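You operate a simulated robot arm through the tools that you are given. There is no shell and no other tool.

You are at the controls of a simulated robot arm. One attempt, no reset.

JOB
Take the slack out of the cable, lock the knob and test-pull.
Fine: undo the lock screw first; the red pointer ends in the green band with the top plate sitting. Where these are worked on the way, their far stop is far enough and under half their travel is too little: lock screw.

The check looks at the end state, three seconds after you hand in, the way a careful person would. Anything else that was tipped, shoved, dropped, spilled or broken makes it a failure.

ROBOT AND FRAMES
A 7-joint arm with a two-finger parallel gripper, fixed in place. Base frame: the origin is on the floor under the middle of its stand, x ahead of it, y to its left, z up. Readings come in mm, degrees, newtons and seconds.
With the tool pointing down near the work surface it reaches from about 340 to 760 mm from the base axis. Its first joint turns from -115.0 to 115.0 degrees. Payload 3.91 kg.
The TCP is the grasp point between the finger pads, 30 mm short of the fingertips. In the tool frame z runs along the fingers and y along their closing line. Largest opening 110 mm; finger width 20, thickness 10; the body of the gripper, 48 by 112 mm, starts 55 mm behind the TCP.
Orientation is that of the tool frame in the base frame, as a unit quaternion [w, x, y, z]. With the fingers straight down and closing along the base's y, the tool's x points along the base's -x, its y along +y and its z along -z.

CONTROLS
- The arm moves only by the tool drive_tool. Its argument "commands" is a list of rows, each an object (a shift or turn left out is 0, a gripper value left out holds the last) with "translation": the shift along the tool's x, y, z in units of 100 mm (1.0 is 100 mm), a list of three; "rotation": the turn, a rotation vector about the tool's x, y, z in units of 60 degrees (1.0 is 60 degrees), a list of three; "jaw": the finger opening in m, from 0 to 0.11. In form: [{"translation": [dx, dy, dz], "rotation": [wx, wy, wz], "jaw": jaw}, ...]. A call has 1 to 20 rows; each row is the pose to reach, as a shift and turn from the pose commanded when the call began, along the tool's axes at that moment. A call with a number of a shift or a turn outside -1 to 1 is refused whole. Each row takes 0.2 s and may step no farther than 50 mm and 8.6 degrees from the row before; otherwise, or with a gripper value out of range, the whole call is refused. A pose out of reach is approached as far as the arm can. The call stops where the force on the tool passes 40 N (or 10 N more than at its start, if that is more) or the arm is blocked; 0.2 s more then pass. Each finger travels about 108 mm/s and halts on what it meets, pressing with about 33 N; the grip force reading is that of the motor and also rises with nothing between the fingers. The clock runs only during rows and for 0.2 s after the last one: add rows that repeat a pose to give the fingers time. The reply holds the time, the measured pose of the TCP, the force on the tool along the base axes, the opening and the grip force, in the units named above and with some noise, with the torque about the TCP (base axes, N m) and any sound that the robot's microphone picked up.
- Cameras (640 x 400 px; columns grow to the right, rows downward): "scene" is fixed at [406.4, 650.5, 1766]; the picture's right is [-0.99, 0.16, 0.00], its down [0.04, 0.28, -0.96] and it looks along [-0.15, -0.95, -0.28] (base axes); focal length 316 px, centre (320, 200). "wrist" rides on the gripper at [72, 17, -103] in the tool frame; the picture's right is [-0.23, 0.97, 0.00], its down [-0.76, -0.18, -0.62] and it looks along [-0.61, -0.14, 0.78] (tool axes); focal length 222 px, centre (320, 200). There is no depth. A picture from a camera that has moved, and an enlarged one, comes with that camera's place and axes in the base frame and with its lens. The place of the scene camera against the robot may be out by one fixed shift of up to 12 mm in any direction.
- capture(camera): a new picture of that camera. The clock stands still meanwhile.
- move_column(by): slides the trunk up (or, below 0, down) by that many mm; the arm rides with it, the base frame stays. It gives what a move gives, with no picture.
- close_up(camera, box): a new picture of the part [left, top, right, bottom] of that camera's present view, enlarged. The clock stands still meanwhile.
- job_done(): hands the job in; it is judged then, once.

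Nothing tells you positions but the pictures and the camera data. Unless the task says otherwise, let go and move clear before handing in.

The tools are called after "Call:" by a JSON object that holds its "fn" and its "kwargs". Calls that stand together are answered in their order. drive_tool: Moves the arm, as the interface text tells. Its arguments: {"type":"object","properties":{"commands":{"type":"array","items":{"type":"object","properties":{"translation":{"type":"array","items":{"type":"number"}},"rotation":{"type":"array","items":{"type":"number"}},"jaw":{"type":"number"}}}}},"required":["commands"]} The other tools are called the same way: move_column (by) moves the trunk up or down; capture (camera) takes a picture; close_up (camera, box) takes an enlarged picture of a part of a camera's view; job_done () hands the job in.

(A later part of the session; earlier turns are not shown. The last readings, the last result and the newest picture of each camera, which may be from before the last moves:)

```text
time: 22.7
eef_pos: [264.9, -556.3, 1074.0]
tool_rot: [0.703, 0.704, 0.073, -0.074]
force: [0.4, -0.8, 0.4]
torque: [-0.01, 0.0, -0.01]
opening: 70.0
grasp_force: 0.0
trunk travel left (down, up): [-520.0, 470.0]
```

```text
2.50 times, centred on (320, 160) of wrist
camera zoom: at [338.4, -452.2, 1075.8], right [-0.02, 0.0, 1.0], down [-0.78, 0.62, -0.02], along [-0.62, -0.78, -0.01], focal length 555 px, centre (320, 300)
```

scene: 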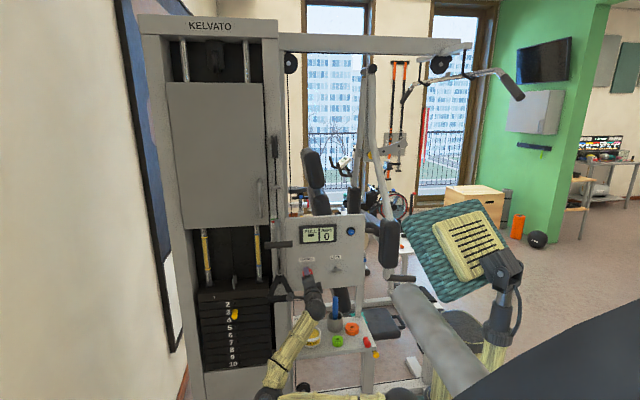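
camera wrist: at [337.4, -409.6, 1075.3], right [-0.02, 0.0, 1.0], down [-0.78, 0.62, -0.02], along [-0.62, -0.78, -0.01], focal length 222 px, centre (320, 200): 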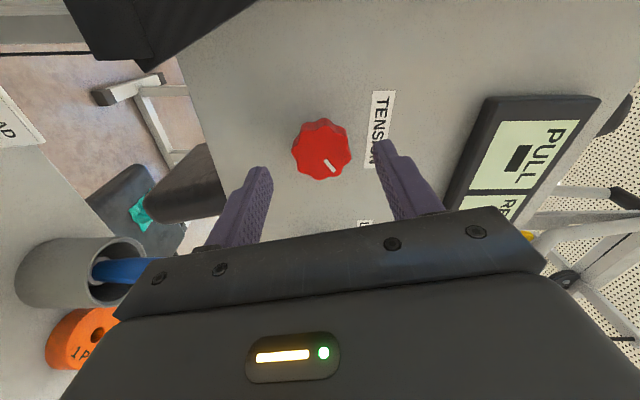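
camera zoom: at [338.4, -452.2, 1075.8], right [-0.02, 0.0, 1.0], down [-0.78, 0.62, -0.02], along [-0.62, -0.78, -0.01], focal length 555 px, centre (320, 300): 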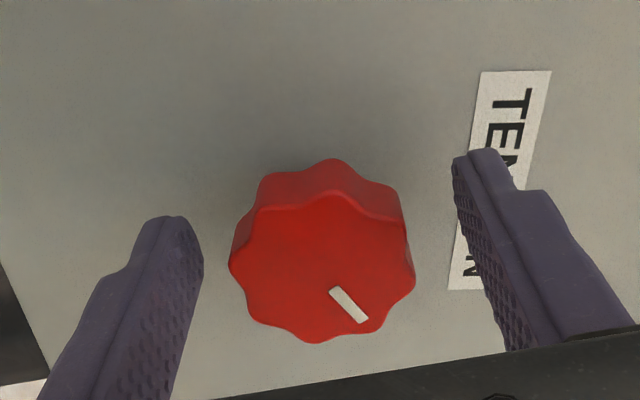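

The knob sits between the fingers. I'll close on it now.

Call:
{"fn": "drive_tool", "kwargs": {"commands": [{"jaw": 0.055}, {"jaw": 0.04}, {"jaw": 0.03}, {"jaw": 0.03}, {"jaw": 0.03}]}}

Call:
{"fn": "close_up", "kwargs": {"camera": "wrist", "box": [200, 80, 440, 240]}}

Call:
{"fn": "close_up", "kwargs": {"camera": "scene", "box": [264, 210, 296, 230]}}

```text
time: 23.9
eef_pos: [263.8, -555.8, 1073.5]
tool_rot: [0.703, 0.703, 0.074, -0.074]
force: [-0.5, 2.4, -3.9]
torque: [-0.27, -0.03, 0.19]
opening: 43.9
grasp_force: 45.5
trunk travel left (down, up): [-520.0, 470.0]
```

```text
2.50 times, centred on (320, 160) of wrist
camera zoom: at [338.3, -452.1, 1075.6], right [-0.02, 0.0, 1.0], down [-0.78, 0.62, -0.01], along [-0.62, -0.78, -0.01], focal length 555 px, centre (320, 300)
```

zoom: 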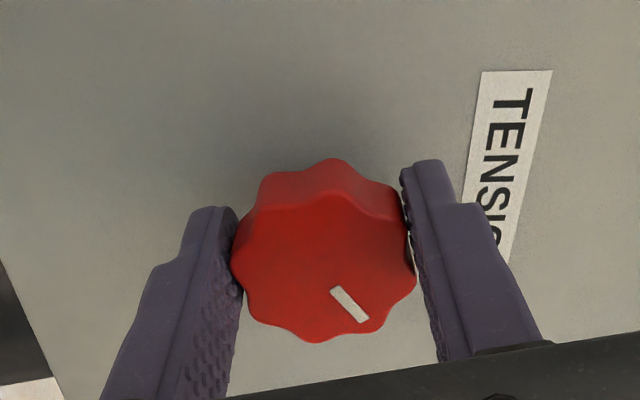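

```text
16.00 times, centred on (280, 220) of scene
camera zoom: at [406.4, 650.5, 1766.0], right [-0.99, 0.16, 0.0], down [0.04, 0.28, -0.96], along [-0.15, -0.95, -0.28], focal length 5058 px, centre (960, -120)
```

zoom: 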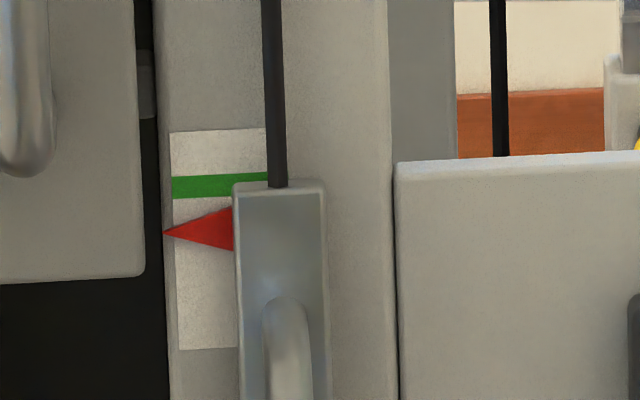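

The knob is gripped at 43.9 mm. I'll try a small clockwise turn of about 21° and see which way the pointer moves.

Call:
{"fn": "drive_tool", "kwargs": {"commands": [{"rotation": [0, 0, 0.06]}, {"rotation": [0, 0, 0.12]}, {"rotation": [0, 0, 0.18]}, {"rotation": [0, 0, 0.26]}, {"rotation": [0, 0, 0.35]}]}}

Call:
{"fn": "close_up", "kwargs": {"camera": "wrist", "box": [200, 80, 440, 240]}}

Call:
{"fn": "close_up", "kwargs": {"camera": "scene", "box": [264, 210, 296, 230]}}

```text
time: 25.1
eef_pos: [263.5, -556.3, 1076.9]
tool_rot: [0.705, 0.705, -0.055, 0.056]
force: [6.3, 4.5, -3.5]
torque: [0.26, -0.02, -0.89]
opening: 43.6
grasp_force: 44.9
trunk travel left (down, up): [-520.0, 470.0]
```

```text
2.50 times, centred on (320, 160) of wrist
camera zoom: at [332.8, -452.0, 1103.7], right [-0.38, 0.0, 0.93], down [-0.72, 0.62, -0.29], along [-0.58, -0.78, -0.23], focal length 555 px, centre (320, 300)
```

zoom: 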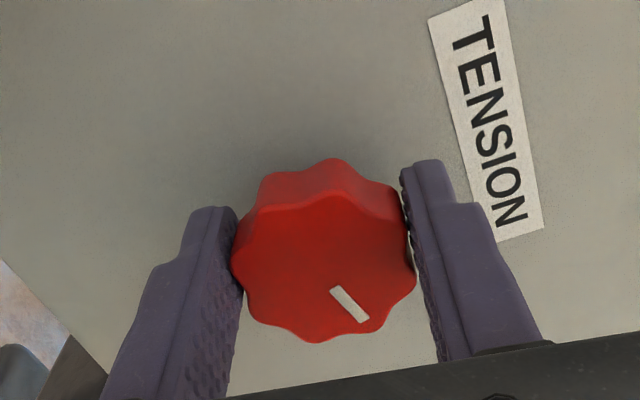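

```text
16.00 times, centred on (280, 220) of scene
camera zoom: at [406.4, 650.5, 1766.0], right [-0.99, 0.16, 0.0], down [0.04, 0.28, -0.96], along [-0.15, -0.95, -0.28], focal length 5058 px, centre (960, -120)
```

zoom: 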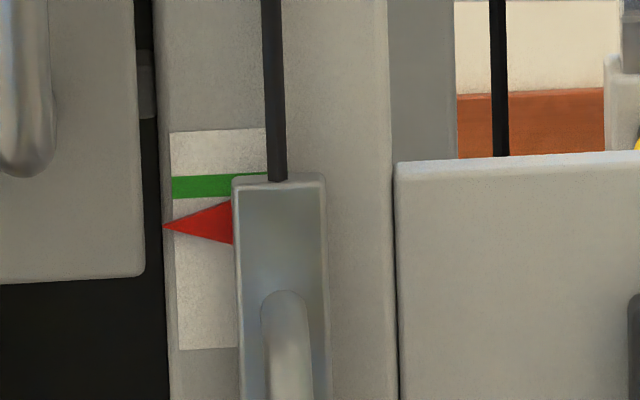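

Clockwise raises the pointer by about 7 px per 21°, and it needs roughly 35 px more. I'll continue clockwise by 42°.

Call:
{"fn": "drive_tool", "kwargs": {"commands": [{"rotation": [0, 0, 0.1]}, {"rotation": [0, 0, 0.2]}, {"rotation": [0, 0, 0.3]}, {"rotation": [0, 0, 0.4]}, {"rotation": [0, 0, 0.5]}, {"rotation": [0, 0, 0.6]}, {"rotation": [0, 0, 0.7]}]}}

Call:
{"fn": "close_up", "kwargs": {"camera": "wrist", "box": [200, 80, 440, 240]}}

Call:
{"fn": "close_up", "kwargs": {"camera": "scene", "box": [264, 210, 296, 230]}}

Call:
{"fn": "capture", "kwargs": {"camera": "scene"}}

```text
time: 26.7
eef_pos: [261.8, -556.1, 1078.6]
tool_rot: [0.639, 0.637, -0.305, 0.306]
force: [8.8, -15.9, 24.7]
torque: [-0.1, 0.01, 0.41]
opening: 43.7
grasp_force: 44.9
trunk travel left (down, up): [-520.0, 470.0]
```

```text
2.50 times, centred on (320, 160) of wrist
camera zoom: at [294.3, -451.6, 1144.6], right [-0.9, 0.0, 0.43], down [-0.34, 0.62, -0.71], along [-0.27, -0.78, -0.56], focal length 555 px, centre (320, 300)
```

zoom: 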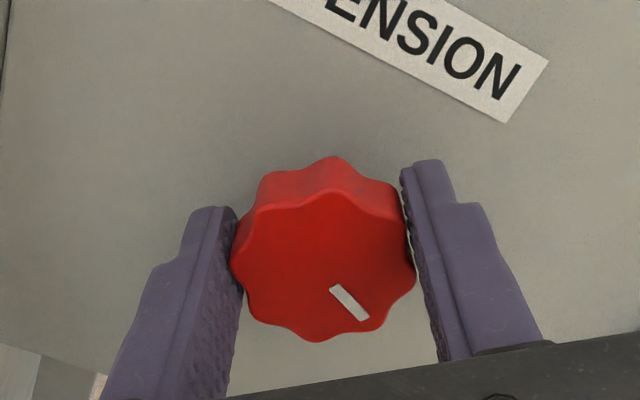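

```text
16.00 times, centred on (280, 220) of scene
camera zoom: at [406.4, 650.5, 1766.0], right [-0.99, 0.16, 0.0], down [0.04, 0.28, -0.96], along [-0.15, -0.95, -0.28], focal length 5058 px, centre (960, -120)
```

zoom: 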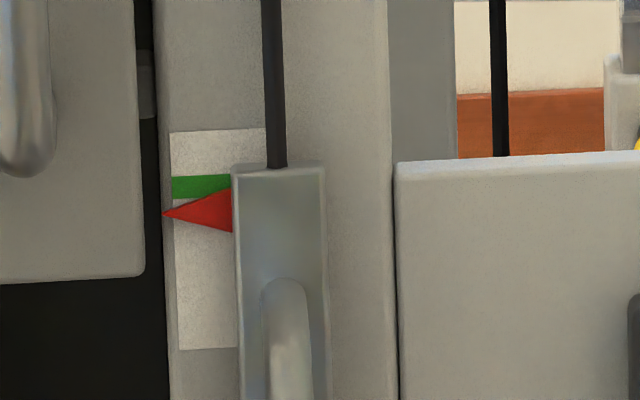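

```text
taken
```

scene: 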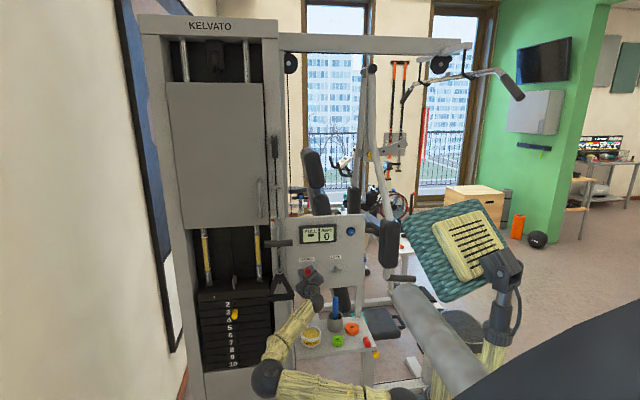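

The pointer tip is at the lower edge of the band's neighbourhood (row 212, band 175-198). I'll relieve the side load and turn another 36°.

Call:
{"fn": "drive_tool", "kwargs": {"commands": [{"translation": [0.02, 0.006, 0.01]}, {"translation": [0.02, 0.006, 0.01], "rotation": [0, 0, 0.1]}, {"translation": [0.02, 0.006, 0.01], "rotation": [0, 0, 0.2]}, {"translation": [0.02, 0.006, 0.01], "rotation": [0, 0, 0.3]}, {"translation": [0.02, 0.006, 0.01], "rotation": [0, 0, 0.4]}, {"translation": [0.02, 0.006, 0.01], "rotation": [0, 0, 0.5]}, {"translation": [0.02, 0.006, 0.01], "rotation": [0, 0, 0.6]}]}}

Call:
{"fn": "close_up", "kwargs": {"camera": "wrist", "box": [200, 80, 440, 240]}}

Call:
{"fn": "close_up", "kwargs": {"camera": "scene", "box": [264, 210, 296, 230]}}

Call:
{"fn": "close_up", "kwargs": {"camera": "scene", "box": [195, 225, 275, 305]}}

```text
time: 28.3
eef_pos: [260.0, -556.1, 1078.8]
tool_rot: [0.513, 0.511, -0.488, 0.487]
force: [-6.5, -3.3, 15.6]
torque: [0.99, 0.02, 0.12]
opening: 43.7
grasp_force: 45.3
trunk travel left (down, up): [-520.0, 470.0]
```

```text
2.50 times, centred on (320, 160) of wrist
camera zoom: at [246.9, -451.6, 1151.6], right [-0.98, 0.0, -0.18], down [0.14, 0.62, -0.77], along [0.11, -0.78, -0.61], focal length 555 px, centre (320, 300)
```

zoom: 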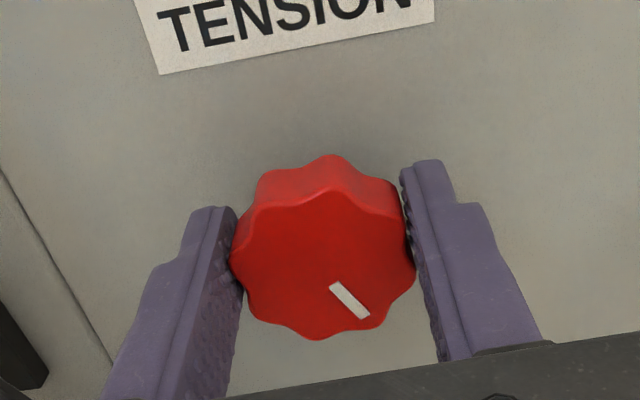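

```text
16.00 times, centred on (280, 220) of scene
camera zoom: at [406.4, 650.5, 1766.0], right [-0.99, 0.16, 0.0], down [0.04, 0.28, -0.96], along [-0.15, -0.95, -0.28], focal length 5058 px, centre (960, -120)
```

zoom: 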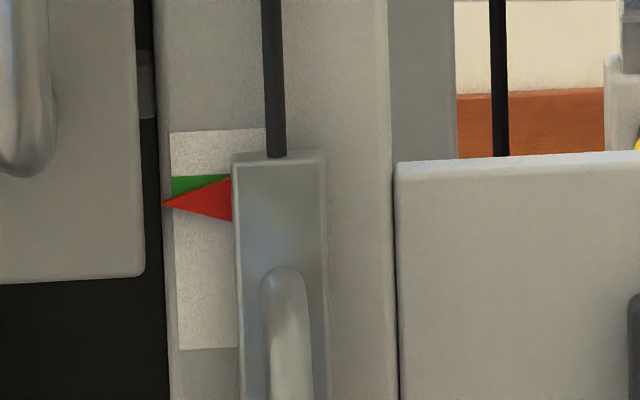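

```text
5.00 times, centred on (235, 265) of scene
camera zoom: at [406.4, 650.5, 1766.0], right [-0.99, 0.16, 0.0], down [0.04, 0.28, -0.96], along [-0.15, -0.95, -0.28], focal length 1580 px, centre (745, -125)
```

zoom: 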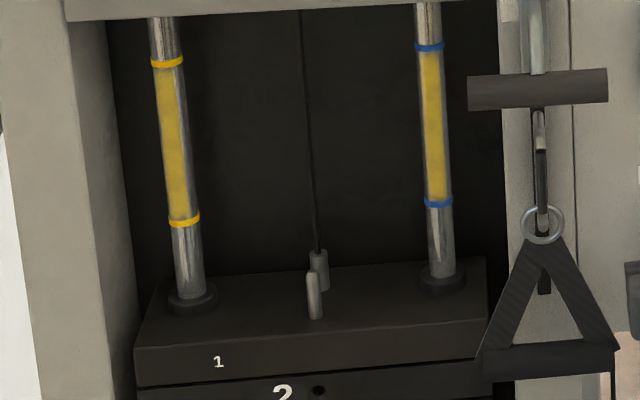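

The pointer now overlaps the band from this raised viewpoint, but the camera looks down on it, so there is parallax. I'll release the knob and view the pointer from level height with the wrist camera.

Call:
{"fn": "drive_tool", "kwargs": {"commands": [{"jaw": 0.055}, {"jaw": 0.07}, {"jaw": 0.07, "translation": [0, 0, -0.2]}, {"translation": [0, 0, -0.4]}, {"translation": [0, 0, -0.6]}, {"translation": [0, 0, -0.8]}, {"translation": [0, 0, -0.8]}]}}

Call:
{"fn": "close_up", "kwargs": {"camera": "scene", "box": [264, 210, 296, 230]}}

Call:
{"fn": "capture", "kwargs": {"camera": "wrist"}}

Call:
{"fn": "close_up", "kwargs": {"camera": "scene", "box": [250, 190, 410, 330]}}

```text
time: 29.9
eef_pos: [264.0, -475.9, 1079.7]
tool_rot: [0.512, 0.513, -0.487, 0.487]
force: [0.8, -0.3, -0.5]
torque: [0.01, -0.02, -0.01]
opening: 70.3
grasp_force: 0.1
trunk travel left (down, up): [-520.0, 470.0]
```

```text
16.00 times, centred on (280, 220) of scene
camera zoom: at [406.4, 650.5, 1766.0], right [-0.99, 0.16, 0.0], down [0.04, 0.28, -0.96], along [-0.15, -0.95, -0.28], focal length 5058 px, centre (960, -120)
```

zoom: 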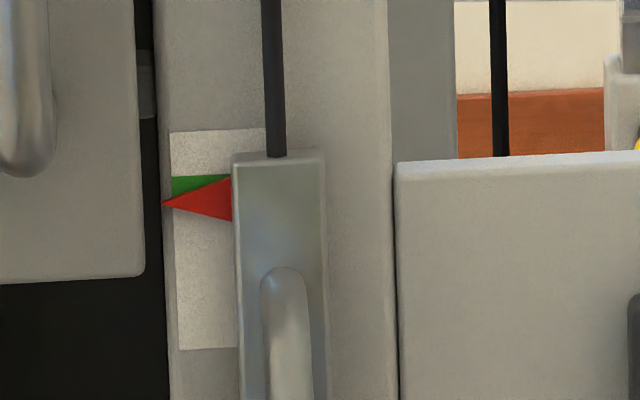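

```text
taken
camera wrist: at [250.2, -373.2, 1152.4], right [-0.98, 0.0, -0.18], down [0.14, 0.62, -0.77], along [0.11, -0.78, -0.61], focal length 222 px, centre (320, 200)
```

wrist: 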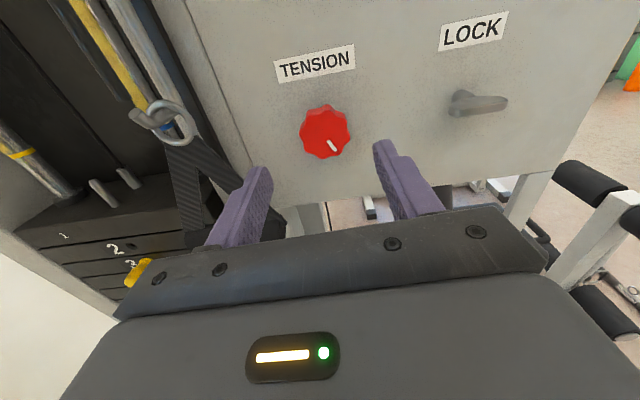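

```text
2.86 times, centred on (330, 260) of scene
camera zoom: at [406.4, 650.5, 1766.0], right [-0.99, 0.16, 0.0], down [0.04, 0.28, -0.96], along [-0.15, -0.95, -0.28], focal length 903 px, centre (291, 29)
```

zoom: 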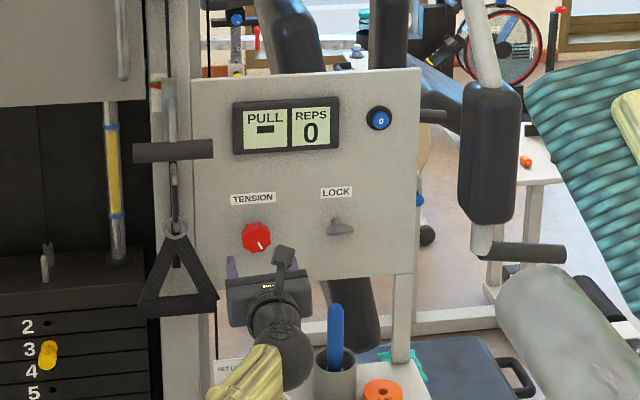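

The pointer holds its place with the knob released. The T-grip spans x≈333-443 at y≈-521, z≈1240. I'll rotate the wrist so its camera looks level, then raise the column to pointer height.

Call:
{"fn": "drive_tool", "kwargs": {"commands": [{"rotation": [0, 0, 0.13]}, {"rotation": [0, 0, 0.26]}, {"rotation": [0, 0, 0.39]}, {"rotation": [0, 0, 0.52]}, {"rotation": [0, 0, 0.65]}, {"rotation": [0, 0, 0.78]}, {"rotation": [0, 0, 0.9]}]}}

Call:
{"fn": "drive_tool", "kwargs": {"commands": [{"rotation": [0, 0, 0.13]}, {"rotation": [0, 0, 0.26]}, {"rotation": [0, 0, 0.39]}, {"rotation": [0, 0, 0.52]}, {"rotation": [0, 0, 0.65]}]}}

Call:
{"fn": "capture", "kwargs": {"camera": "scene"}}

```text
time: 31.5
eef_pos: [263.0, -476.6, 1078.6]
tool_rot: [0.235, 0.235, -0.667, 0.667]
force: [-0.6, 0.1, 0.3]
torque: [0.03, 0.0, 0.0]
opening: 70.2
grasp_force: 0.1
trunk travel left (down, up): [-520.0, 470.0]
```

```text
time: 32.7
eef_pos: [261.4, -476.4, 1077.5]
tool_rot: [0.0, 0.001, 0.708, -0.707]
force: [-0.1, -0.5, 0.4]
torque: [-0.01, 0.01, 0.02]
opening: 70.2
grasp_force: 0.0
trunk travel left (down, up): [-520.0, 470.0]
```

```text
taken
```

scene: 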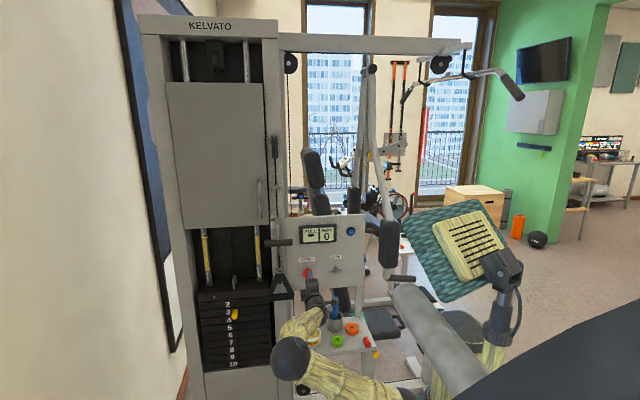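

The wrist is back to level and everything looks undisturbed. I'll raise the column to pointer height.

Call:
{"fn": "move_column", "kwargs": {"by": 255}}

Call:
{"fn": "capture", "kwargs": {"camera": "wrist"}}

Call:
{"fn": "capture", "kwargs": {"camera": "scene"}}

```text
time: 35.3
eef_pos: [262.5, -476.4, 1332.8]
tool_rot: [0.0, 0.0, 0.707, -0.707]
force: [-0.5, -0.7, 0.3]
torque: [0.0, -0.02, 0.0]
opening: 70.1
grasp_force: 0.0
trunk travel left (down, up): [-775.0, 215.0]
```

```text
taken
camera wrist: at [190.2, -372.5, 1315.9], right [0.23, 0.0, -0.97], down [0.76, 0.62, 0.18], along [0.61, -0.78, 0.14], focal length 222 px, centre (320, 200)
```

wrist: 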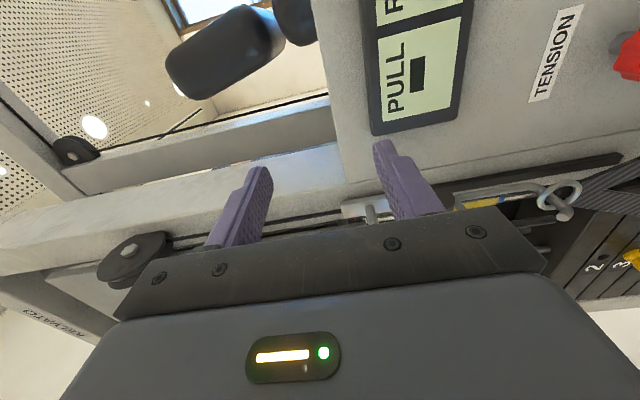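

```text
taken
```

scene: 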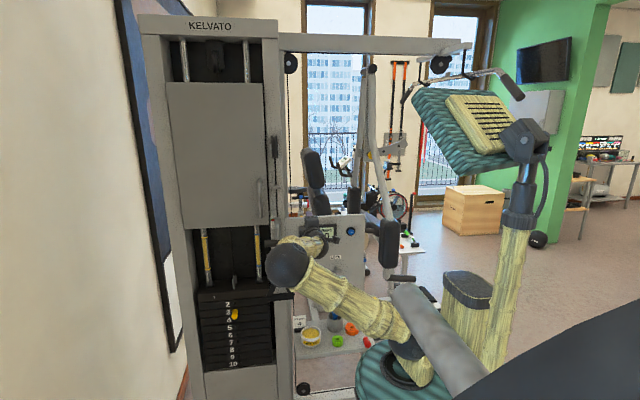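

The block shows just above the gripper body. I'll shift 70 mm to +x so the pointer is unobstructed.

Call:
{"fn": "drive_tool", "kwargs": {"commands": [{"translation": [-0.2, 0, -0.05]}, {"translation": [-0.4, 0, -0.1]}, {"translation": [-0.6, 0, -0.15]}, {"translation": [-0.75, 0, -0.15]}, {"translation": [-0.75, 0, -0.15]}]}}

Call:
{"fn": "capture", "kwargs": {"camera": "wrist"}}

```text
time: 36.5
eef_pos: [337.9, -460.6, 1332.1]
tool_rot: [0.0, 0.001, 0.708, -0.707]
force: [0.5, -0.1, -0.1]
torque: [-0.01, -0.02, 0.0]
opening: 69.9
grasp_force: 0.0
trunk travel left (down, up): [-775.0, 215.0]
```

```text
taken
camera wrist: at [265.7, -356.7, 1315.5], right [0.23, 0.0, -0.97], down [0.76, 0.62, 0.18], along [0.61, -0.78, 0.14], focal length 222 px, centre (320, 200)
```

wrist: 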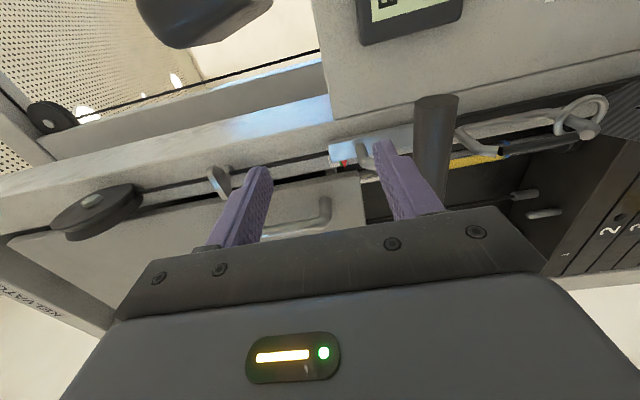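

Call:
{"fn": "close_up", "kwargs": {"camera": "wrist", "box": [310, 130, 374, 190]}}

Call:
{"fn": "close_up", "kwargs": {"camera": "wrist", "box": [380, 80, 620, 220]}}

```text
6.67 times, centred on (342, 160) of wrist
camera zoom: at [265.7, -356.7, 1315.5], right [0.23, 0.0, -0.97], down [0.76, 0.62, 0.18], along [0.61, -0.78, 0.14], focal length 1481 px, centre (173, 467)
```

zoom: 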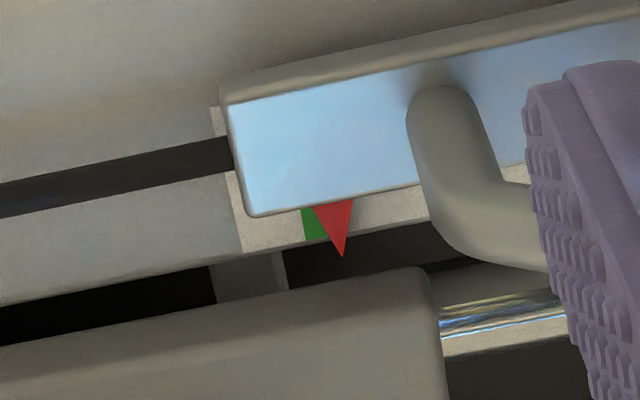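

```text
2.67 times, centred on (500, 150) of wrist
camera zoom: at [265.7, -356.7, 1315.5], right [0.23, 0.0, -0.97], down [0.76, 0.62, 0.18], along [0.61, -0.78, 0.14], focal length 592 px, centre (-160, 333)
```

zoom: 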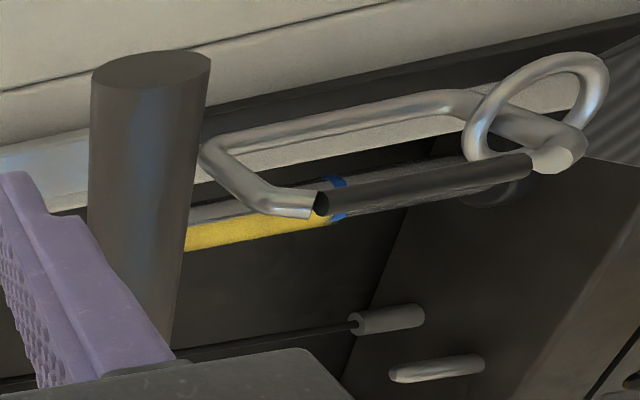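

Viewed level, the pointer tip is about 3.5 mm below the band's centre, right at its lower edge. It needs about 40° more clockwise (0.084 mm per degree), so I'll go back down to the knob.

Call:
{"fn": "drive_tool", "kwargs": {"commands": [{"translation": [0.2, 0, 0]}, {"translation": [0.4, 0, 0]}, {"translation": [0.6, 0, 0]}, {"translation": [0.75, 0, 0]}, {"translation": [0.75, 0, 0]}]}}

Call:
{"fn": "move_column", "kwargs": {"by": -257}}

Call:
{"fn": "drive_tool", "kwargs": {"commands": [{"rotation": [0, 0, -0.13]}, {"rotation": [0, 0, -0.26]}, {"rotation": [0, 0, -0.39]}, {"rotation": [0, 0, -0.52]}, {"rotation": [0, 0, -0.65]}, {"rotation": [0, 0, -0.75]}, {"rotation": [0, 0, -0.75]}]}}

Call:
{"fn": "capture", "kwargs": {"camera": "wrist"}}

Call:
{"fn": "close_up", "kwargs": {"camera": "scene", "box": [250, 190, 410, 330]}}

```text
time: 37.7
eef_pos: [261.1, -461.8, 1333.6]
tool_rot: [0.0, 0.001, 0.707, -0.707]
force: [1.1, 0.0, 0.1]
torque: [0.0, -0.03, 0.02]
opening: 70.1
grasp_force: 0.1
trunk travel left (down, up): [-775.0, 215.0]
```

```text
time: 40.3
eef_pos: [261.8, -460.2, 1076.2]
tool_rot: [0.001, 0.0, 0.707, -0.707]
force: [0.2, -0.1, 0.6]
torque: [0.01, 0.0, 0.0]
opening: 70.1
grasp_force: 0.0
trunk travel left (down, up): [-518.0, 472.0]
```

```text
time: 41.9
eef_pos: [263.3, -460.6, 1075.3]
tool_rot: [-0.272, -0.272, 0.653, -0.653]
force: [-0.5, 1.1, 0.0]
torque: [0.03, 0.0, 0.03]
opening: 70.0
grasp_force: 0.1
trunk travel left (down, up): [-518.0, 472.0]
```

```text
taken
camera wrist: at [199.5, -357.5, 1115.2], right [-0.53, 0.0, -0.85], down [0.66, 0.62, -0.41], along [0.53, -0.78, -0.33], focal length 222 px, centre (320, 200)
```

wrist: 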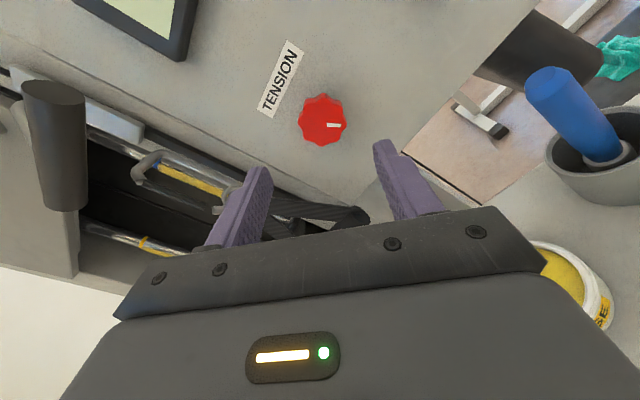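

```text
2.86 times, centred on (330, 260) of scene
camera zoom: at [406.4, 650.5, 1766.0], right [-0.99, 0.16, 0.0], down [0.04, 0.28, -0.96], along [-0.15, -0.95, -0.28], focal length 903 px, centre (291, 29)
```

zoom: 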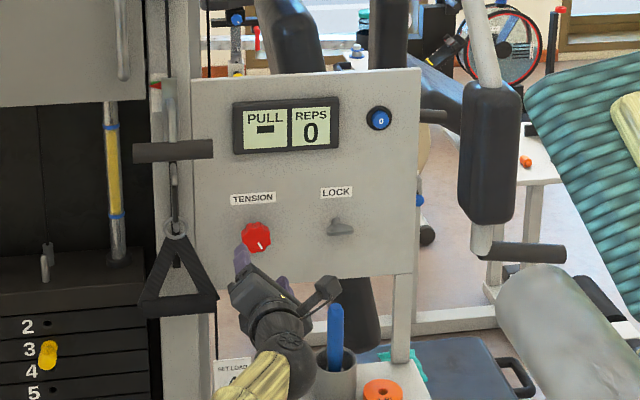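

The knob is aligned on the tool axis. I'll go in and grip.

Call:
{"fn": "drive_tool", "kwargs": {"commands": [{"translation": [0, 0.01, 0.25]}, {"translation": [0, 0.01, 0.5]}, {"translation": [0, 0.01, 0.7]}, {"translation": [0, 0.01, 0.85]}, {"translation": [0, 0.01, 0.955]}, {"translation": [0, 0.01, 0.955], "jaw": 0.055}, {"translation": [0, 0.01, 0.955], "jaw": 0.04}, {"translation": [0, 0.01, 0.955], "jaw": 0.03}, {"translation": [0, 0.01, 0.955], "jaw": 0.03}, {"translation": [0, 0.01, 0.955], "jaw": 0.03}]}}

Call:
{"fn": "close_up", "kwargs": {"camera": "wrist", "box": [200, 80, 440, 240]}}

Call:
{"fn": "close_up", "kwargs": {"camera": "scene", "box": [264, 210, 296, 230]}}

```text
time: 44.1
eef_pos: [260.4, -559.1, 1074.4]
tool_rot: [-0.271, -0.271, 0.654, -0.653]
force: [-4.0, 4.6, -10.4]
torque: [-0.22, -0.01, -0.28]
opening: 43.4
grasp_force: 44.7
trunk travel left (down, up): [-518.0, 472.0]
```

```text
2.50 times, centred on (320, 160) of wrist
camera zoom: at [197.1, -454.6, 1114.0], right [-0.53, 0.0, -0.85], down [0.67, 0.62, -0.41], along [0.53, -0.78, -0.33], focal length 555 px, centre (320, 300)
```

zoom: 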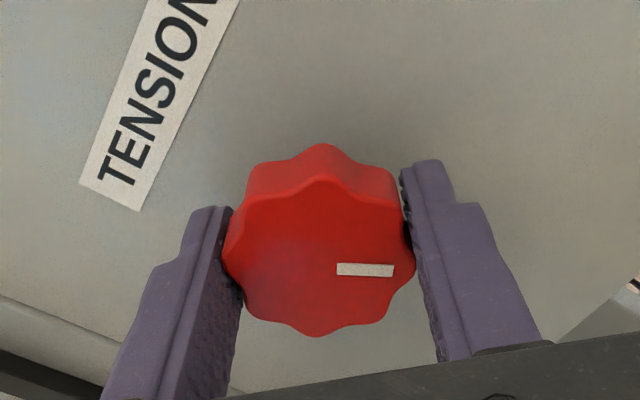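

```text
16.00 times, centred on (280, 220) of scene
camera zoom: at [406.4, 650.5, 1766.0], right [-0.99, 0.16, 0.0], down [0.04, 0.28, -0.96], along [-0.15, -0.95, -0.28], focal length 5058 px, centre (960, -120)
```

zoom: 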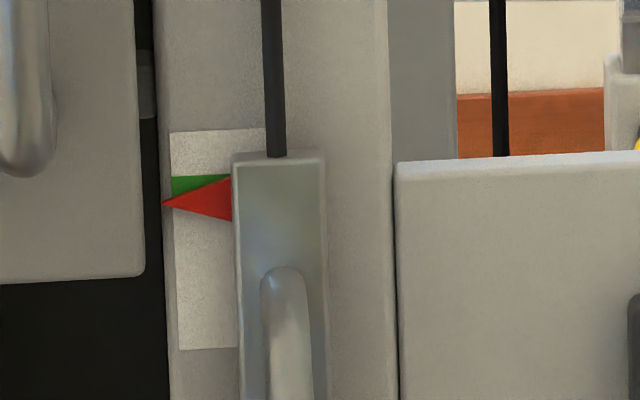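

Gripped again. I'll turn clockwise 24° and check the pointer and the top plate.

Call:
{"fn": "drive_tool", "kwargs": {"commands": [{"rotation": [0, 0, 0.08]}, {"rotation": [0, 0, 0.16]}, {"rotation": [0, 0, 0.24]}, {"rotation": [0, 0, 0.32]}, {"rotation": [0, 0, 0.4]}, {"rotation": [0, 0, 0.4]}]}}

Call:
{"fn": "close_up", "kwargs": {"camera": "scene", "box": [264, 210, 296, 230]}}

Call:
{"fn": "close_up", "kwargs": {"camera": "scene", "box": [195, 225, 275, 305]}}

```text
time: 45.5
eef_pos: [259.5, -558.1, 1075.3]
tool_rot: [-0.129, -0.128, 0.696, -0.695]
force: [-10.2, 0.7, -14.7]
torque: [0.05, 0.01, -0.1]
opening: 43.6
grasp_force: 45.1
trunk travel left (down, up): [-518.0, 472.0]
```

```text
16.00 times, centred on (280, 220) of scene
camera zoom: at [406.4, 650.5, 1766.0], right [-0.99, 0.16, 0.0], down [0.04, 0.28, -0.96], along [-0.15, -0.95, -0.28], focal length 5058 px, centre (960, -120)
```

zoom: 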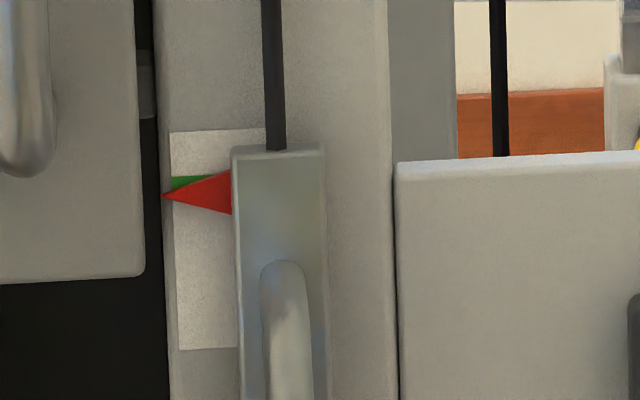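

```text
5.00 times, centred on (235, 265) of scene
camera zoom: at [406.4, 650.5, 1766.0], right [-0.99, 0.16, 0.0], down [0.04, 0.28, -0.96], along [-0.15, -0.95, -0.28], focal length 1580 px, centre (745, -125)
```

zoom: 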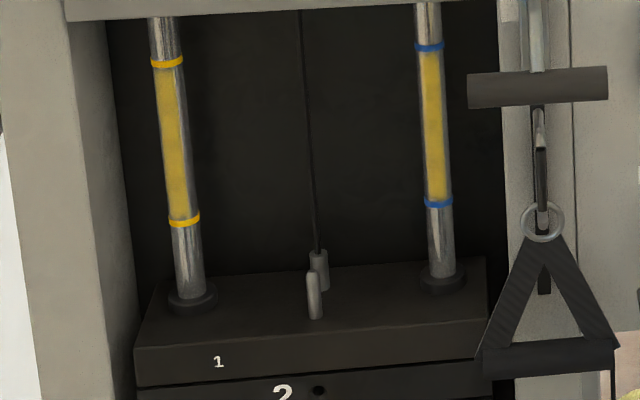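

The pointer is at row 195 and the top plate has not moved. I'll turn another 17° to reach the band's centre.

Call:
{"fn": "drive_tool", "kwargs": {"commands": [{"translation": [0.002, 0.013, 0]}, {"translation": [0.002, 0.013, 0], "rotation": [0, 0, 0.07]}, {"translation": [0.002, 0.013, 0], "rotation": [0, 0, 0.14]}, {"translation": [0.002, 0.013, 0], "rotation": [0, 0, 0.21]}, {"translation": [0.002, 0.013, 0], "rotation": [0, 0, 0.28]}, {"translation": [0.002, 0.013, 0], "rotation": [0, 0, 0.28]}]}}

Call:
{"fn": "close_up", "kwargs": {"camera": "scene", "box": [264, 210, 296, 230]}}

Call:
{"fn": "close_up", "kwargs": {"camera": "scene", "box": [195, 225, 275, 305]}}

```text
time: 46.9
eef_pos: [260.5, -558.4, 1074.6]
tool_rot: [-0.025, -0.025, 0.707, -0.706]
force: [-8.4, 0.1, -5.5]
torque: [0.11, -0.02, -0.13]
opening: 43.4
grasp_force: 44.2
trunk travel left (down, up): [-518.0, 472.0]
```

```text
16.00 times, centred on (280, 220) of scene
camera zoom: at [406.4, 650.5, 1766.0], right [-0.99, 0.16, 0.0], down [0.04, 0.28, -0.96], along [-0.15, -0.95, -0.28], focal length 5058 px, centre (960, -120)
```

zoom: 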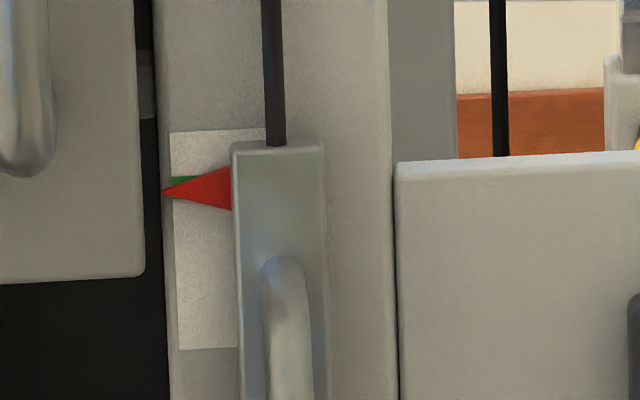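

```text
5.00 times, centred on (235, 265) of scene
camera zoom: at [406.4, 650.5, 1766.0], right [-0.99, 0.16, 0.0], down [0.04, 0.28, -0.96], along [-0.15, -0.95, -0.28], focal length 1580 px, centre (745, -125)
```

zoom: 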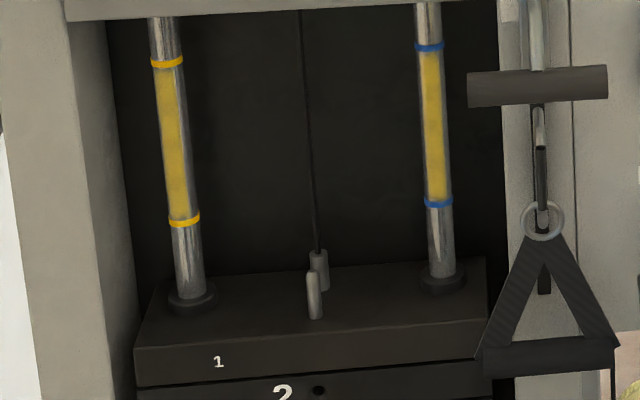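

The pointer is at row 191 and the plate is still sitting. I'll release, back off and recheck from the level view.

Call:
{"fn": "drive_tool", "kwargs": {"commands": [{"jaw": 0.055}, {"jaw": 0.07}, {"jaw": 0.07, "translation": [0, 0, -0.2]}, {"translation": [0, 0, -0.4]}, {"translation": [0, 0, -0.6]}, {"translation": [0, 0, -0.8]}, {"translation": [0, 0, -0.98]}, {"translation": [0, 0, -0.98]}]}}

Call:
{"fn": "move_column", "kwargs": {"by": 257}}

Call:
{"fn": "drive_tool", "kwargs": {"commands": [{"translation": [-0.2, 0, 0]}, {"translation": [-0.4, 0, 0]}, {"translation": [-0.6, 0, 0]}, {"translation": [-0.75, 0, 0]}, {"translation": [-0.75, 0, 0]}]}}

Call:
{"fn": "close_up", "kwargs": {"camera": "wrist", "box": [310, 130, 374, 190]}}

Call:
{"fn": "close_up", "kwargs": {"camera": "scene", "box": [264, 210, 296, 230]}}

```text
time: 48.7
eef_pos: [261.8, -459.8, 1072.7]
tool_rot: [-0.026, -0.026, 0.707, -0.706]
force: [-1.5, 0.4, 0.8]
torque: [0.01, -0.01, 0.0]
opening: 69.8
grasp_force: 0.1
trunk travel left (down, up): [-518.0, 472.0]
```

```text
time: 51.4
eef_pos: [262.5, -459.0, 1331.5]
tool_rot: [0.027, 0.026, -0.706, 0.707]
force: [0.4, -0.9, 0.1]
torque: [0.01, -0.07, 0.01]
opening: 70.0
grasp_force: 0.0
trunk travel left (down, up): [-775.0, 215.0]
```

```text
time: 52.6
eef_pos: [337.4, -460.7, 1324.9]
tool_rot: [-0.027, -0.025, 0.707, -0.707]
force: [0.0, -0.3, -0.3]
torque: [0.0, -0.03, 0.03]
opening: 69.8
grasp_force: 0.1
trunk travel left (down, up): [-775.0, 215.0]
```

```text
6.67 times, centred on (342, 160) of wrist
camera zoom: at [263.7, -356.7, 1312.9], right [0.16, 0.0, -0.99], down [0.77, 0.62, 0.12], along [0.61, -0.78, 0.1], focal length 1481 px, centre (173, 467)
```

zoom: 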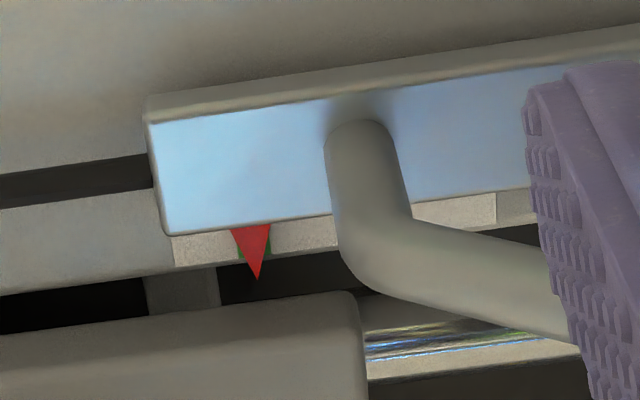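

```text
16.00 times, centred on (280, 220) of scene
camera zoom: at [406.4, 650.5, 1766.0], right [-0.99, 0.16, 0.0], down [0.04, 0.28, -0.96], along [-0.15, -0.95, -0.28], focal length 5058 px, centre (960, -120)
```

zoom: 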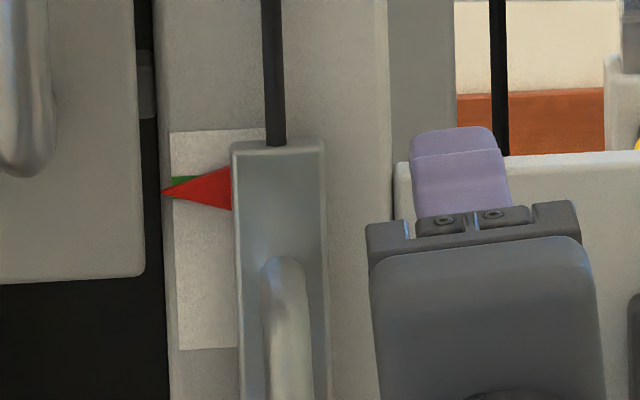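

From level height the pointer is centred on the green band, with green showing evenly on both sides. Next I'll go back to the lock screw to close it: move sideways, lower, then rotate to grip at 180°.

Call:
{"fn": "drive_tool", "kwargs": {"commands": [{"translation": [0.25, 0.018, 0]}, {"translation": [0.5, 0.036, 0]}, {"translation": [0.75, 0.055, 0]}, {"translation": [1.0, 0.073, 0]}]}}

Call:
{"fn": "drive_tool", "kwargs": {"commands": [{"translation": [0.25, 0.018, 0]}, {"translation": [0.5, 0.036, 0]}, {"translation": [0.75, 0.055, 0]}, {"translation": [1.0, 0.073, 0]}, {"translation": [1.0, 0.073, 0]}]}}

Call:
{"fn": "move_column", "kwargs": {"by": -251}}

Call:
{"fn": "capture", "kwargs": {"camera": "scene"}}

```text
time: 53.6
eef_pos: [235.5, -460.6, 1324.7]
tool_rot: [-0.027, -0.025, 0.707, -0.706]
force: [0.5, -0.4, -0.1]
torque: [0.02, 0.0, 0.01]
opening: 69.8
grasp_force: 0.1
trunk travel left (down, up): [-775.0, 215.0]
```

```text
time: 54.8
eef_pos: [135.2, -458.0, 1323.6]
tool_rot: [0.026, 0.026, -0.706, 0.707]
force: [-0.4, 0.0, 0.0]
torque: [-0.03, 0.03, 0.01]
opening: 69.9
grasp_force: 0.1
trunk travel left (down, up): [-775.0, 215.0]
```

```text
time: 57.4
eef_pos: [136.7, -458.8, 1075.0]
tool_rot: [0.027, 0.026, -0.706, 0.707]
force: [-0.2, 0.5, 0.0]
torque: [-0.03, -0.02, -0.04]
opening: 69.9
grasp_force: 0.1
trunk travel left (down, up): [-524.0, 466.0]
```

```text
taken
```

scene: 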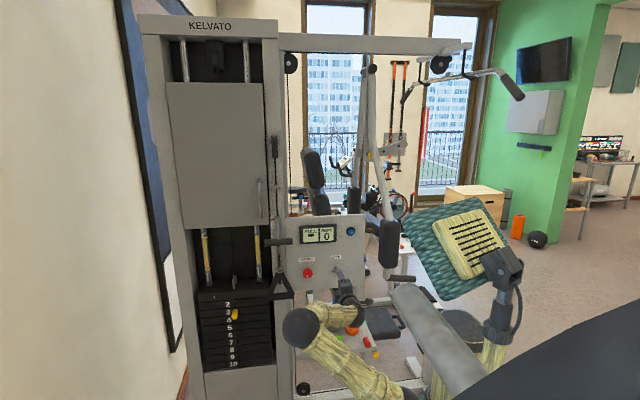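

The gripper is in front of the lock at the right height. I'll rotate about 176° counter-clockwise in free space so I can grip and turn clockwise through the full travel.

Call:
{"fn": "drive_tool", "kwargs": {"commands": [{"rotation": [0, 0, -0.14]}, {"rotation": [0, 0, -0.28]}, {"rotation": [0, 0, -0.42]}, {"rotation": [0, 0, -0.56]}, {"rotation": [0, 0, -0.7]}, {"rotation": [0, 0, -0.84]}, {"rotation": [0, 0, -0.98]}]}}

Call:
{"fn": "drive_tool", "kwargs": {"commands": [{"rotation": [0, 0, -0.14]}, {"rotation": [0, 0, -0.28]}, {"rotation": [0, 0, -0.42]}, {"rotation": [0, 0, -0.56]}, {"rotation": [0, 0, -0.7]}, {"rotation": [0, 0, -0.84]}, {"rotation": [0, 0, -0.98]}]}}

Call:
{"fn": "capture", "kwargs": {"camera": "scene"}}

```text
time: 59.0
eef_pos: [136.4, -457.3, 1073.1]
tool_rot: [-0.371, -0.37, 0.603, -0.602]
force: [0.0, 1.0, -0.5]
torque: [0.03, -0.04, 0.02]
opening: 70.1
grasp_force: 0.0
trunk travel left (down, up): [-524.0, 466.0]
```

```text
time: 60.6
eef_pos: [135.8, -457.5, 1073.6]
tool_rot: [0.619, 0.618, -0.343, 0.342]
force: [-0.1, -0.7, 0.6]
torque: [0.0, 0.01, -0.01]
opening: 69.8
grasp_force: 0.0
trunk travel left (down, up): [-524.0, 466.0]
```

```text
taken
```

scene: 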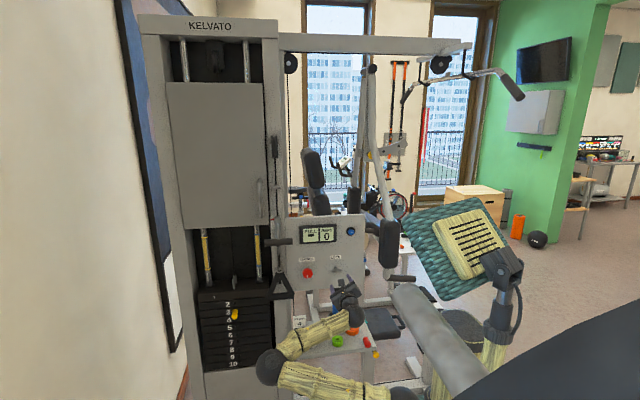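

About 122° done. I'll finish the rotation to 180° and shift onto the lock axis (x≈130).

Call:
{"fn": "drive_tool", "kwargs": {"commands": [{"rotation": [0, 0, -0.14], "translation": [-0.018, 0.053, 0]}, {"rotation": [0, 0, -0.28], "translation": [-0.018, 0.053, 0]}, {"rotation": [0, 0, -0.42], "translation": [-0.018, 0.053, 0]}, {"rotation": [0, 0, -0.56], "translation": [-0.018, 0.053, 0]}, {"rotation": [0, 0, -0.7], "translation": [-0.018, 0.053, 0]}, {"rotation": [0, 0, -0.84], "translation": [-0.018, 0.053, 0]}, {"rotation": [0, 0, -0.97], "translation": [-0.018, 0.053, 0], "jaw": 0.05}, {"rotation": [0, 0, -0.97], "translation": [-0.018, 0.053, 0], "jaw": 0.05}]}}

Call:
{"fn": "capture", "kwargs": {"camera": "wrist"}}

Call:
{"fn": "close_up", "kwargs": {"camera": "scene", "box": [250, 200, 410, 340]}}

```text
time: 62.4
eef_pos: [131.6, -457.5, 1075.3]
tool_rot: [0.707, 0.707, 0.0, -0.001]
force: [0.0, 0.7, -0.1]
torque: [-0.02, -0.04, 0.01]
opening: 50.2
grasp_force: 0.1
trunk travel left (down, up): [-524.0, 466.0]
```

```text
taken
camera wrist: at [203.1, -354.1, 1092.3], right [-0.22, 0.0, 0.97], down [-0.76, 0.62, -0.18], along [-0.61, -0.78, -0.14], focal length 222 px, centre (320, 200)
```

wrist: 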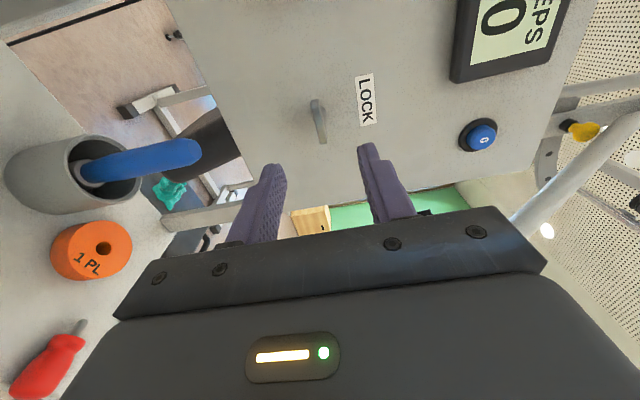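

```text
2.86 times, centred on (330, 270) of scene
camera zoom: at [406.4, 650.5, 1766.0], right [-0.99, 0.16, 0.0], down [0.04, 0.28, -0.96], along [-0.15, -0.95, -0.28], focal length 903 px, centre (291, 0)
```

zoom: 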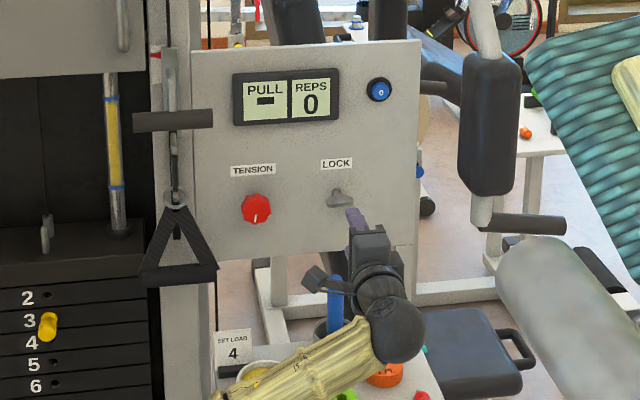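

The lock wing lies on the tool axis. I'll move in and grip it.

Call:
{"fn": "drive_tool", "kwargs": {"commands": [{"translation": [-0.01, 0, 0.25]}, {"translation": [-0.01, 0, 0.5]}, {"translation": [-0.01, 0, 0.7]}, {"translation": [-0.01, 0, 0.85]}, {"translation": [-0.01, 0, 1.0]}, {"translation": [-0.01, 0, 1.0]}]}}

Call:
{"fn": "close_up", "kwargs": {"camera": "wrist", "box": [200, 80, 440, 240]}}

```text
time: 63.8
eef_pos: [128.6, -561.0, 1073.9]
tool_rot: [0.707, 0.707, 0.0, 0.0]
force: [0.6, 0.4, 0.0]
torque: [0.01, 0.02, 0.01]
opening: 50.2
grasp_force: 0.0
trunk travel left (down, up): [-524.0, 466.0]
```

```text
2.50 times, centred on (320, 160) of wrist
camera zoom: at [200.8, -455.8, 1090.9], right [-0.23, 0.0, 0.97], down [-0.76, 0.62, -0.18], along [-0.61, -0.78, -0.14], focal length 555 px, centre (320, 300)
```

zoom: 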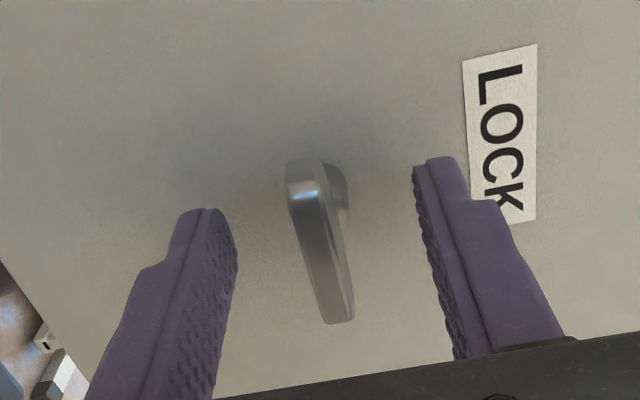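

The wing is between the pads. I'll grip it and start turning clockwise to lock.

Call:
{"fn": "drive_tool", "kwargs": {"commands": [{"jaw": 0.03}, {"jaw": 0.01}, {"jaw": 0.0}, {"jaw": 0.0}, {"jaw": 0.0}]}}

Call:
{"fn": "drive_tool", "kwargs": {"commands": [{"rotation": [0, 0, 0.07]}, {"rotation": [0, 0, 0.14]}, {"rotation": [0, 0, 0.24]}, {"rotation": [0, 0, 0.34]}, {"rotation": [0, 0, 0.44]}, {"rotation": [0, 0, 0.54]}]}}

Call:
{"fn": "close_up", "kwargs": {"camera": "wrist", "box": [200, 80, 440, 240]}}

Call:
{"fn": "close_up", "kwargs": {"camera": "scene", "box": [264, 210, 296, 230]}}

```text
time: 65.0
eef_pos: [128.4, -559.6, 1075.0]
tool_rot: [0.708, 0.706, 0.0, 0.0]
force: [1.4, -7.5, 11.8]
torque: [-0.14, 0.0, -0.34]
opening: 13.5
grasp_force: 44.8
trunk travel left (down, up): [-524.0, 466.0]
```

```text
time: 66.4
eef_pos: [128.3, -559.9, 1074.0]
tool_rot: [0.679, 0.679, -0.198, 0.198]
force: [-2.1, -19.0, 19.1]
torque: [-1.18, 0.0, 0.67]
opening: 13.6
grasp_force: 45.2
trunk travel left (down, up): [-524.0, 466.0]
```

```text
2.50 times, centred on (320, 160) of wrist
camera zoom: at [180.6, -455.4, 1127.4], right [-0.72, 0.0, 0.7], down [-0.55, 0.62, -0.56], along [-0.44, -0.78, -0.45], focal length 555 px, centre (320, 300)
```

zoom: 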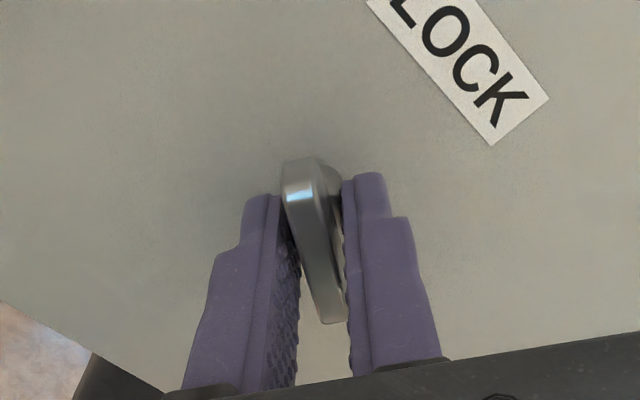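

```text
16.00 times, centred on (280, 220) of scene
camera zoom: at [406.4, 650.5, 1766.0], right [-0.99, 0.16, 0.0], down [0.04, 0.28, -0.96], along [-0.15, -0.95, -0.28], focal length 5058 px, centre (960, -120)
```

zoom: 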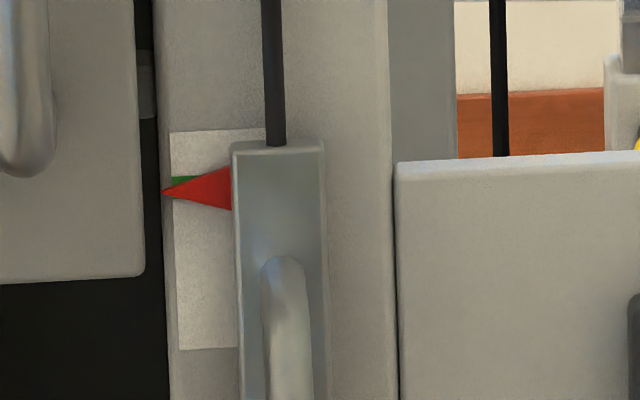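

The wing follows and the pointer holds. I'll relieve the side load and continue clockwise.

Call:
{"fn": "drive_tool", "kwargs": {"commands": [{"translation": [0.008, 0.013, 0.01]}, {"translation": [0.008, 0.013, 0.01], "rotation": [0, 0, 0.1]}, {"translation": [0.008, 0.013, 0.01], "rotation": [0, 0, 0.2]}, {"translation": [0.008, 0.013, 0.01], "rotation": [0, 0, 0.3]}, {"translation": [0.008, 0.013, 0.01], "rotation": [0, 0, 0.4]}, {"translation": [0.008, 0.013, 0.01], "rotation": [0, 0, 0.5]}, {"translation": [0.008, 0.013, 0.01], "rotation": [0, 0, 0.6]}]}}

```text
time: 68.0
eef_pos: [129.1, -560.4, 1072.9]
tool_rot: [0.584, 0.587, -0.398, 0.396]
force: [-2.4, 7.8, -16.4]
torque: [0.57, -0.01, -0.22]
opening: 13.5
grasp_force: 44.9
trunk travel left (down, up): [-524.0, 466.0]
```

About 68° turned. I'll carry on with a small relief shift.

Call:
{"fn": "drive_tool", "kwargs": {"commands": [{"translation": [-0.013, -0.005, -0.005]}, {"translation": [-0.013, -0.005, -0.005], "rotation": [0, 0, 0.1]}, {"translation": [-0.013, -0.005, -0.005], "rotation": [0, 0, 0.2]}, {"translation": [-0.013, -0.005, -0.005], "rotation": [0, 0, 0.3]}, {"translation": [-0.013, -0.005, -0.005], "rotation": [0, 0, 0.4]}, {"translation": [-0.013, -0.005, -0.005], "rotation": [0, 0, 0.5]}, {"translation": [-0.013, -0.005, -0.005], "rotation": [0, 0, 0.6]}]}}

Call:
{"fn": "close_up", "kwargs": {"camera": "wrist", "box": [200, 80, 440, 240]}}

Call:
{"fn": "capture", "kwargs": {"camera": "scene"}}

```text
time: 69.6
eef_pos: [129.6, -559.7, 1073.8]
tool_rot: [-0.433, -0.434, 0.559, -0.559]
force: [-2.5, 4.3, -17.7]
torque: [0.46, -0.02, 0.18]
opening: 13.7
grasp_force: 45.4
trunk travel left (down, up): [-524.0, 466.0]
```

```text
2.50 times, centred on (320, 160) of wrist
camera zoom: at [95.5, -455.5, 1140.0], right [-0.89, 0.0, -0.46], down [0.36, 0.62, -0.69], along [0.29, -0.78, -0.55], focal length 555 px, centre (320, 300)
```

zoom: 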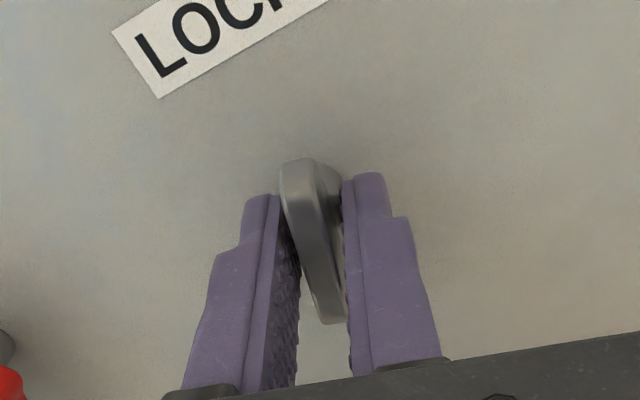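

```text
taken
```

scene: 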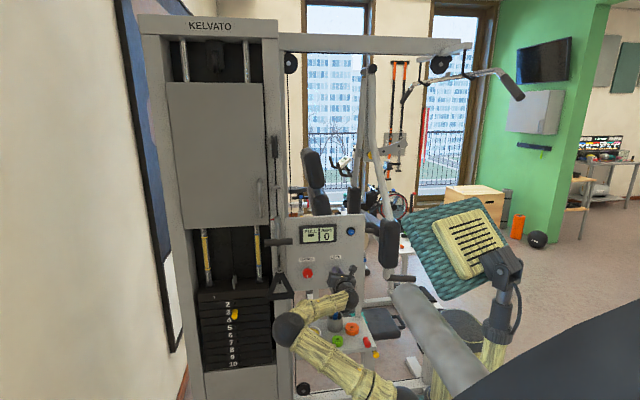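

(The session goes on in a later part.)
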